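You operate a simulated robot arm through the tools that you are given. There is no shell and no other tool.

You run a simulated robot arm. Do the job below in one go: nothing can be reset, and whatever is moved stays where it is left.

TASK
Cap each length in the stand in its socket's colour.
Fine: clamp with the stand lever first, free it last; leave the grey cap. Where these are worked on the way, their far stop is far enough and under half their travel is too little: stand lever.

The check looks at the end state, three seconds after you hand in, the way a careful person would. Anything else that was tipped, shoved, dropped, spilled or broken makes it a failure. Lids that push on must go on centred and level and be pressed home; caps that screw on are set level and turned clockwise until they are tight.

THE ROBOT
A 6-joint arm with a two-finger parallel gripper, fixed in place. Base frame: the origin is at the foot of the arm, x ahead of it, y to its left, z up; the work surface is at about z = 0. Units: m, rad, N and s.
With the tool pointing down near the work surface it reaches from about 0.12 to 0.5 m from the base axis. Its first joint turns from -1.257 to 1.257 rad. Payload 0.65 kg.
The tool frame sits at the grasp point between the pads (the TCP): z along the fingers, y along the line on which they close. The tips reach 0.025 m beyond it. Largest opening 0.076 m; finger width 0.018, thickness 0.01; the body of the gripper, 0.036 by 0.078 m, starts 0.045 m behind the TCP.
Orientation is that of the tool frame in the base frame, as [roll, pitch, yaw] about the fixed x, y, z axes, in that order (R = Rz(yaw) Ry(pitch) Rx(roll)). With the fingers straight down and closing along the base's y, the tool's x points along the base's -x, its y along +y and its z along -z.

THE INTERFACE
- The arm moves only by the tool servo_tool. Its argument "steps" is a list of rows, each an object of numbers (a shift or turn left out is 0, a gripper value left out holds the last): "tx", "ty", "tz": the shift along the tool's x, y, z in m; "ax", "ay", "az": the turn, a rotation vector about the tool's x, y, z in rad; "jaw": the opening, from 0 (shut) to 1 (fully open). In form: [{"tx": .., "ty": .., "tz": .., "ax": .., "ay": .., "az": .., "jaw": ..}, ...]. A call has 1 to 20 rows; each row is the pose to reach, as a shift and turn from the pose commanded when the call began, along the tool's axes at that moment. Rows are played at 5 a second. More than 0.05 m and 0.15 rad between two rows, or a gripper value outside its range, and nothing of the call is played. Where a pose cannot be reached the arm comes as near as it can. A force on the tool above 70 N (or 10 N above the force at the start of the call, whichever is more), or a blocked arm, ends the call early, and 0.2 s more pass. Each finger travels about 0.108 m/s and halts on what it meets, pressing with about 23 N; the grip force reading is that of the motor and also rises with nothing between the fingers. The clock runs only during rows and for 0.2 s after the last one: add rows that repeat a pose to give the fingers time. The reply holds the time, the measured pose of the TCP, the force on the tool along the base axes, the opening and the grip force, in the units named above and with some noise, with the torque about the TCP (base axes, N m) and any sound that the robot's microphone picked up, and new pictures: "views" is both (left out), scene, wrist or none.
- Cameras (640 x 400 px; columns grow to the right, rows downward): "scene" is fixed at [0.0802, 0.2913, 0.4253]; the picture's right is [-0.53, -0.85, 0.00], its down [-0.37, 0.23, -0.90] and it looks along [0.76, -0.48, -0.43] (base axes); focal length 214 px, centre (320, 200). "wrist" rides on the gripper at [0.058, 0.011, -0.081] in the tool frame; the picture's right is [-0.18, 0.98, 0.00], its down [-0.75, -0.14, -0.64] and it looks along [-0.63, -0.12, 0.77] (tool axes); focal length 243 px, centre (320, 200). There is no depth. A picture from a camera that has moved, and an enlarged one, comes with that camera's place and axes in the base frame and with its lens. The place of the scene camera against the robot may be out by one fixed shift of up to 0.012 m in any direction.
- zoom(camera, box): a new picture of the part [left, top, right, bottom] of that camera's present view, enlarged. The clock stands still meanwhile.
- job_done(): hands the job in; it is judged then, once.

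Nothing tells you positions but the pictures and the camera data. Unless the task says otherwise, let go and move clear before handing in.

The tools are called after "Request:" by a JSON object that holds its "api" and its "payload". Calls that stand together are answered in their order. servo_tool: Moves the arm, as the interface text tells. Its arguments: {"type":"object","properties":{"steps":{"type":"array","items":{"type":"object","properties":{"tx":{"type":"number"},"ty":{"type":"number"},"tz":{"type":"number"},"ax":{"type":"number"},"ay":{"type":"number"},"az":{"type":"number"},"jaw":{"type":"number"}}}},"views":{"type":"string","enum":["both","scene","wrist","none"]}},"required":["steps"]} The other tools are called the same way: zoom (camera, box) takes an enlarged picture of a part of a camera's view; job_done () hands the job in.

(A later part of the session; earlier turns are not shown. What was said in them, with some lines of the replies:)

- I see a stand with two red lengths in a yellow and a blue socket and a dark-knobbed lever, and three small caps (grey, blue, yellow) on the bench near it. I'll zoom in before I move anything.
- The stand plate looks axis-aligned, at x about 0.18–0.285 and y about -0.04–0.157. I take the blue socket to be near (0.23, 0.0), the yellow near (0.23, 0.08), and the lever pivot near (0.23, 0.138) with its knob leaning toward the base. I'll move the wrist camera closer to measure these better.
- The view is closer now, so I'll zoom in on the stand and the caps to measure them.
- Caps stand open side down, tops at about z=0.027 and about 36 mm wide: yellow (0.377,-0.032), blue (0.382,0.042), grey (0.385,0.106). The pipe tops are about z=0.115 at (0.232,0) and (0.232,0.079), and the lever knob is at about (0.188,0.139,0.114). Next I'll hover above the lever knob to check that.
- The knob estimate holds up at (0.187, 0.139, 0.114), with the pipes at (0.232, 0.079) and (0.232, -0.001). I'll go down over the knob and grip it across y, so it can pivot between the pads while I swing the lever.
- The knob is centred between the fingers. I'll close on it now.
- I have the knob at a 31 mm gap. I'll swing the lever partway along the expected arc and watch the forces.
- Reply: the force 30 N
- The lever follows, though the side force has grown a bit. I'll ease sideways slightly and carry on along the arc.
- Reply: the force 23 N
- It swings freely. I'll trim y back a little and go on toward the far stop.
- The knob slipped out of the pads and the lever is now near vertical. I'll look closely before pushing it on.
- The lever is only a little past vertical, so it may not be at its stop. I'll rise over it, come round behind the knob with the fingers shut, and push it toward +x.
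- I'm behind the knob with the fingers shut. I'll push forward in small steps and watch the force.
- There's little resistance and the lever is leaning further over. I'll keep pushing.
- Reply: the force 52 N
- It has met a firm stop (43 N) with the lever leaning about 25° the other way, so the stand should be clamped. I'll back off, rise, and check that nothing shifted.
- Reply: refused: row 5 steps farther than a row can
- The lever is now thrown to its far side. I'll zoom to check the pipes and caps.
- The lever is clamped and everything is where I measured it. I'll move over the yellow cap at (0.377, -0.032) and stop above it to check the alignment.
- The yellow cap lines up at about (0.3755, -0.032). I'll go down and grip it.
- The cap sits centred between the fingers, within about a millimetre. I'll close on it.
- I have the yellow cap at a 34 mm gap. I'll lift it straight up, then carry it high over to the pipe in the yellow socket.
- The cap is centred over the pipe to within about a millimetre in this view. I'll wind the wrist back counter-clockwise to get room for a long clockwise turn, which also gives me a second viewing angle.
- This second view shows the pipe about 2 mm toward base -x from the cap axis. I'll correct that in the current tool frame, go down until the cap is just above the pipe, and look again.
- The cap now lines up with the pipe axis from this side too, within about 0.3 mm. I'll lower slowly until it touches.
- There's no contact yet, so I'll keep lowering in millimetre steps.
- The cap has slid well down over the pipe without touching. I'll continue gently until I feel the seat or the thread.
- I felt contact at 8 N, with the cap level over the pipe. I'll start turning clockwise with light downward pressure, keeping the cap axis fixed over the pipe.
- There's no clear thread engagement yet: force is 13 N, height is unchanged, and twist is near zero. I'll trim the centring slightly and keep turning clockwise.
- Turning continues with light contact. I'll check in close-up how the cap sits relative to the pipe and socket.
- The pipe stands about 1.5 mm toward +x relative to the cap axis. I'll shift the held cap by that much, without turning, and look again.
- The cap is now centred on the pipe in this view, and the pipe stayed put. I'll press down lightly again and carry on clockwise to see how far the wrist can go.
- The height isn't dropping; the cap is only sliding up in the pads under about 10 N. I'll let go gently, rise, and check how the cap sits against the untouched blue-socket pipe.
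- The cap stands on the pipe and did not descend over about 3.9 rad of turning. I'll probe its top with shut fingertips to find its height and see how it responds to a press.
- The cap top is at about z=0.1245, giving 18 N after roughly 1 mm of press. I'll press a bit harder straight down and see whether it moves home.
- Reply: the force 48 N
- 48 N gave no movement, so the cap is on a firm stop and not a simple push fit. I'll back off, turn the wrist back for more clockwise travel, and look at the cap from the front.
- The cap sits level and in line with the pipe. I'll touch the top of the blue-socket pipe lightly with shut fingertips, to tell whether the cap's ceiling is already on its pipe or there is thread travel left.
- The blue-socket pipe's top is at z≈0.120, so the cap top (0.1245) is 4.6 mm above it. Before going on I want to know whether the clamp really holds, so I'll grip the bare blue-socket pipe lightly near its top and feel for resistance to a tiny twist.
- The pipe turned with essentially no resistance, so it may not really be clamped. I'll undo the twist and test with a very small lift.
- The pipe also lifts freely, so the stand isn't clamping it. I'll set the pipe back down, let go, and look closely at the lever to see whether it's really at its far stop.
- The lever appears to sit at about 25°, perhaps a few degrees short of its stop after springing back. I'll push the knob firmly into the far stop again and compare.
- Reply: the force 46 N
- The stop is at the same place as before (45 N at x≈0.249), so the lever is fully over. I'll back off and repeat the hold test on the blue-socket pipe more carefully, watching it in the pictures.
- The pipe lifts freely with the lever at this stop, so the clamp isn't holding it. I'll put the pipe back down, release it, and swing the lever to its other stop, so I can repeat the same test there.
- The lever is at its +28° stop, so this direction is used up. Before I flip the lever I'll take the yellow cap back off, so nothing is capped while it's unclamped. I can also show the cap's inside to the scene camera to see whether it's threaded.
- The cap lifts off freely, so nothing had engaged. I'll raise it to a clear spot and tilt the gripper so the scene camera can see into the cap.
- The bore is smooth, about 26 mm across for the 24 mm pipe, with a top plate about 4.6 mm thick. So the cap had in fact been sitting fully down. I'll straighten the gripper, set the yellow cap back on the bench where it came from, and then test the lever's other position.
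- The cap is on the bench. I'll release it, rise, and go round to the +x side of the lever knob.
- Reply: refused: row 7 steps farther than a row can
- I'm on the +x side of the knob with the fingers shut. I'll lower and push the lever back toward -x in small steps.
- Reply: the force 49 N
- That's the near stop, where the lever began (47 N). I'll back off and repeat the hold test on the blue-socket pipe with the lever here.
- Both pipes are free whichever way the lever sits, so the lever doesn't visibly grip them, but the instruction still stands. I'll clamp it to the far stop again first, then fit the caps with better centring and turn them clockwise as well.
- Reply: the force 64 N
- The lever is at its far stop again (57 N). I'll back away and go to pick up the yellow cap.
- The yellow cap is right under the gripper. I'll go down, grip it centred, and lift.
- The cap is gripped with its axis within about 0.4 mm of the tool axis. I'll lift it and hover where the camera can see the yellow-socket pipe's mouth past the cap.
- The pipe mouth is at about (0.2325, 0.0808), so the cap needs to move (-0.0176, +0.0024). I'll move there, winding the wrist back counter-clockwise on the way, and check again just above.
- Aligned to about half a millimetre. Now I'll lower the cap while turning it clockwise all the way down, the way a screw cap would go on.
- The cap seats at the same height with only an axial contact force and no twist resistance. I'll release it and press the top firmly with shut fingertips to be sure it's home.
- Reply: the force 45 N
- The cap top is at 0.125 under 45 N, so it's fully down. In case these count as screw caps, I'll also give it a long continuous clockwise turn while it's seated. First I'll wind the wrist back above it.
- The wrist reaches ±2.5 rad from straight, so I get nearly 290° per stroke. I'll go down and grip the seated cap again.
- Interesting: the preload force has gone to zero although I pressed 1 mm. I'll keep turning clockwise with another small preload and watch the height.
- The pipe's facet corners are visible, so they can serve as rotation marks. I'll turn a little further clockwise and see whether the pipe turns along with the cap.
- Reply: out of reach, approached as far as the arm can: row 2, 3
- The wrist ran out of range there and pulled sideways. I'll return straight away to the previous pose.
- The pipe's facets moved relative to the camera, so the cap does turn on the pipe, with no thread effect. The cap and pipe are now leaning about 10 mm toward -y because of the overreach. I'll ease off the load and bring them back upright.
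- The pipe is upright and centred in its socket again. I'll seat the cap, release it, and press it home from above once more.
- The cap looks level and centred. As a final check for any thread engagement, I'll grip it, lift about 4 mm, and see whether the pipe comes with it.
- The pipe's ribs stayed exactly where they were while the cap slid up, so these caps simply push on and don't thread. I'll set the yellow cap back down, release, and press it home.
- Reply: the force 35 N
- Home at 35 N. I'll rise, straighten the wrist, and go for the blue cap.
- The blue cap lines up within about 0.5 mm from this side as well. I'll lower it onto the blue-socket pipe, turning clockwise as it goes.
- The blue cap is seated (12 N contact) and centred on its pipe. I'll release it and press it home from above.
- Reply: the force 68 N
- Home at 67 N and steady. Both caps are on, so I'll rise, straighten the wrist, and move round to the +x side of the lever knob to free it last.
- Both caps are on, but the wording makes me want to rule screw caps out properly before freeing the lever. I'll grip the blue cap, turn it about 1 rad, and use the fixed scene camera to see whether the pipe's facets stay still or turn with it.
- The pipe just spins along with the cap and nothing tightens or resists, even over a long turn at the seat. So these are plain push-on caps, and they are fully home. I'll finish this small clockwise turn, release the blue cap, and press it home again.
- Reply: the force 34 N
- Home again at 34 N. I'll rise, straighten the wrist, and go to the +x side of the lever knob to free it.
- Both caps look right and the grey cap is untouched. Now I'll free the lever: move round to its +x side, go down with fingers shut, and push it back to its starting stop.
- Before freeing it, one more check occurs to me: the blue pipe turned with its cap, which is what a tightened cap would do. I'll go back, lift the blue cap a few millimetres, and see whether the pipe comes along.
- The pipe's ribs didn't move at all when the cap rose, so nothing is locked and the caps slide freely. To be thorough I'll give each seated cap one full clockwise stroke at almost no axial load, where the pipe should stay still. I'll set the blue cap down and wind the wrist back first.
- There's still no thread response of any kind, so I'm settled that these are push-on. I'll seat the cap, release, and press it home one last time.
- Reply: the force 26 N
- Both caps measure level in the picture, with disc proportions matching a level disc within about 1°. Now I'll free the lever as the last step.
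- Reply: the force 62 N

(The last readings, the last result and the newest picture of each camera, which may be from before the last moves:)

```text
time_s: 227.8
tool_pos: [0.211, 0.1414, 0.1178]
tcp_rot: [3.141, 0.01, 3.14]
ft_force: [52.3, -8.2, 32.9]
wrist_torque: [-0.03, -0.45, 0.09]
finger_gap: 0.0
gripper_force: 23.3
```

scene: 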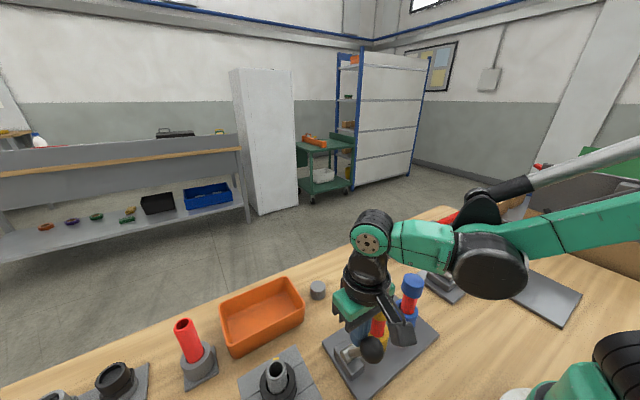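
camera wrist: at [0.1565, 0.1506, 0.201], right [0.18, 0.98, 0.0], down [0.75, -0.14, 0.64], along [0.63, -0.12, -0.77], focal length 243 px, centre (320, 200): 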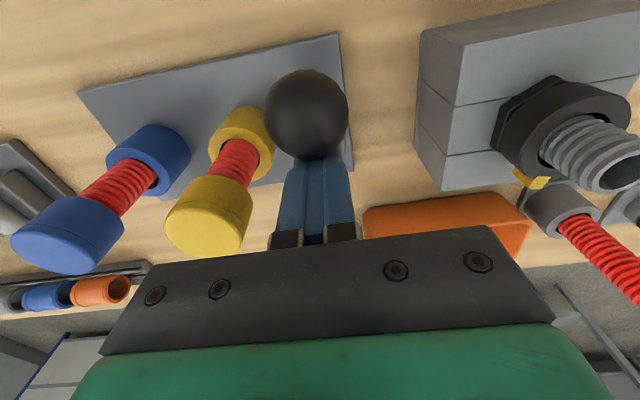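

The lever is back at its starting stop (52 N). I'll back away, rise clear, and look everything over before handing in.

Request:
{"api": "servo_tool", "payload": {"steps": [{"tx": -0.012, "jaw": 0}, {"tx": -0.025, "jaw": 0}, {"tx": -0.025, "tz": -0.04, "jaw": 0}, {"tx": -0.025, "tz": -0.085, "jaw": 0}, {"tx": -0.025, "tz": -0.13, "jaw": 0}, {"tx": -0.005, "ty": -0.02, "tz": -0.165, "jaw": 0.2}, {"tx": 0.01, "ty": -0.05, "tz": -0.185, "jaw": 0.5}, {"tx": 0.01, "ty": -0.07, "tz": -0.19, "jaw": 0.7}, {"tx": 0.01, "ty": -0.07, "tz": -0.19, "jaw": 0.7}], "views": "both"}}

Request:
{"api": "zoom", "payload": {"camera": "wrist", "box": [180, 0, 460, 190]}}

Request:
{"api": "zoom", "payload": {"camera": "scene", "box": [310, 260, 440, 390]}}

```text
time_s: 229.8
tool_pos: [0.1983, 0.0712, 0.3084]
tcp_rot: [3.141, 0.0, 3.141]
ft_force: [-0.9, 0.1, 0.4]
wrist_torque: [-0.01, -0.01, 0.04]
finger_gap: 0.053
gripper_force: 0.2
camera wrist: at [0.141, 0.0815, 0.3909], right [0.18, 0.98, 0.0], down [0.75, -0.14, 0.64], along [0.63, -0.12, -0.77], focal length 243 px, centre (320, 200)
```

scene: 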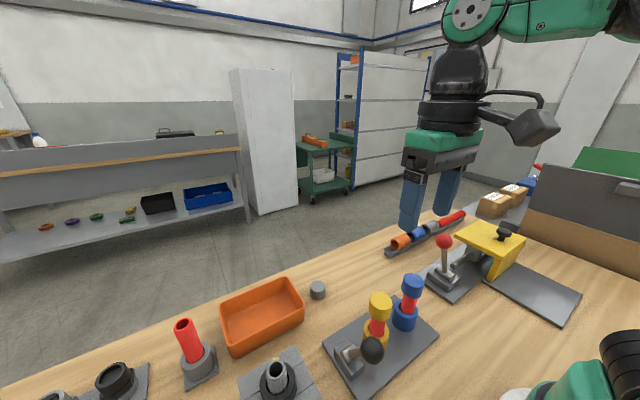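
wrist: 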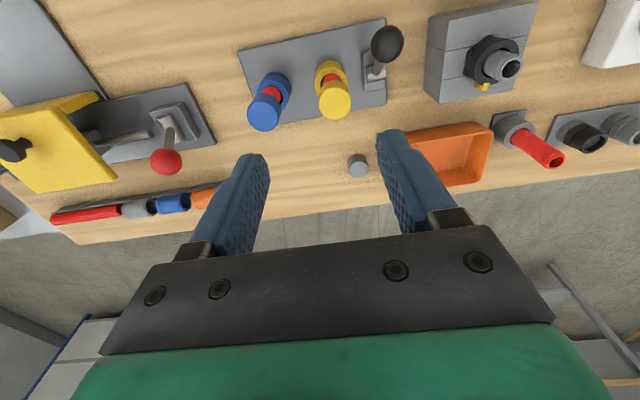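

```text
2.11 times, centred on (320, 95) of wrist
camera zoom: at [0.141, 0.0815, 0.3909], right [0.18, 0.98, 0.0], down [0.75, -0.14, 0.64], along [0.63, -0.12, -0.77], focal length 511 px, centre (320, 421)
```

zoom: 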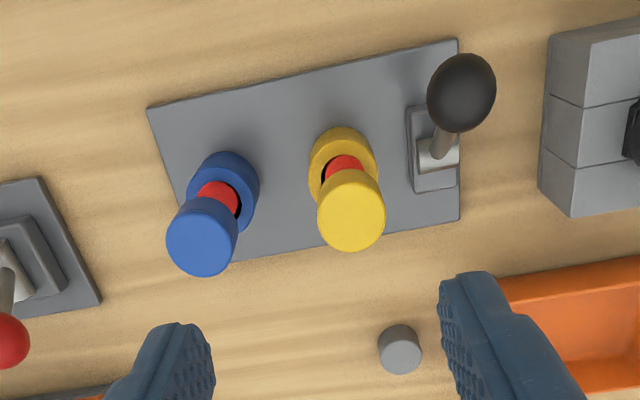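

```text
3.08 times, centred on (375, 325) of scene
camera zoom: at [0.0802, 0.2913, 0.4253], right [-0.53, -0.85, 0.0], down [-0.37, 0.23, -0.9], along [0.76, -0.48, -0.43], focal length 660 px, centre (151, -185)
```

zoom: 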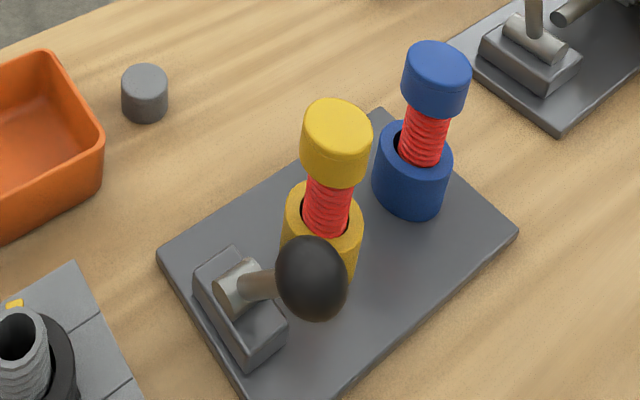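

Yellow cap is on the yellow-socket pipe, blue cap on the blue-socket pipe. Both are level and fully down. The lever is back at its free stop, the grey cap is untouched, and the arm is clear, so I'm handing the job in.

Request:
{"api": "job_done", "payload": {}}

```text
The job is handed in.
```

I've handed the job in with both caps on: yellow on the length in the yellow socket, blue on the one in the blue socket. I treated them as push-on caps, and I'm not certain that's right.

- **Caps:** each sits fully down, about 4.6 mm above the pipe mouth, which matches the thickness of the cap's top plate. Both look level to within about 1°. I pressed each one from above, yellow to 48 N and blue to 67 N, and neither moved.
- **Screw or push-on:** the pipes look threaded, but the yellow cap's bore is smooth and both caps slid down freely. Turning them clockwise at the seat gave no tightening, about 6 rad on yellow and 5 to 6 on blue. Both still lifted straight off after turning, so if the check expects caps screwed tight, they aren't.
- **Lever:** I clamped it at the far stop before capping and freed it last, back at its starting stop. At either stop the blue pipe could still be lifted and turned, so the lever didn't hold it.
- **Extra moves:**
  - After the first fitting I took the yellow cap off and set it back on the bench. I then swung the lever back to test it and clamped it again before refitting the cap.
  - At one point the wrist ran out of range and pulled the yellow pipe about 10 mm sideways. I brought it back upright.
- **Grey cap:** untouched.
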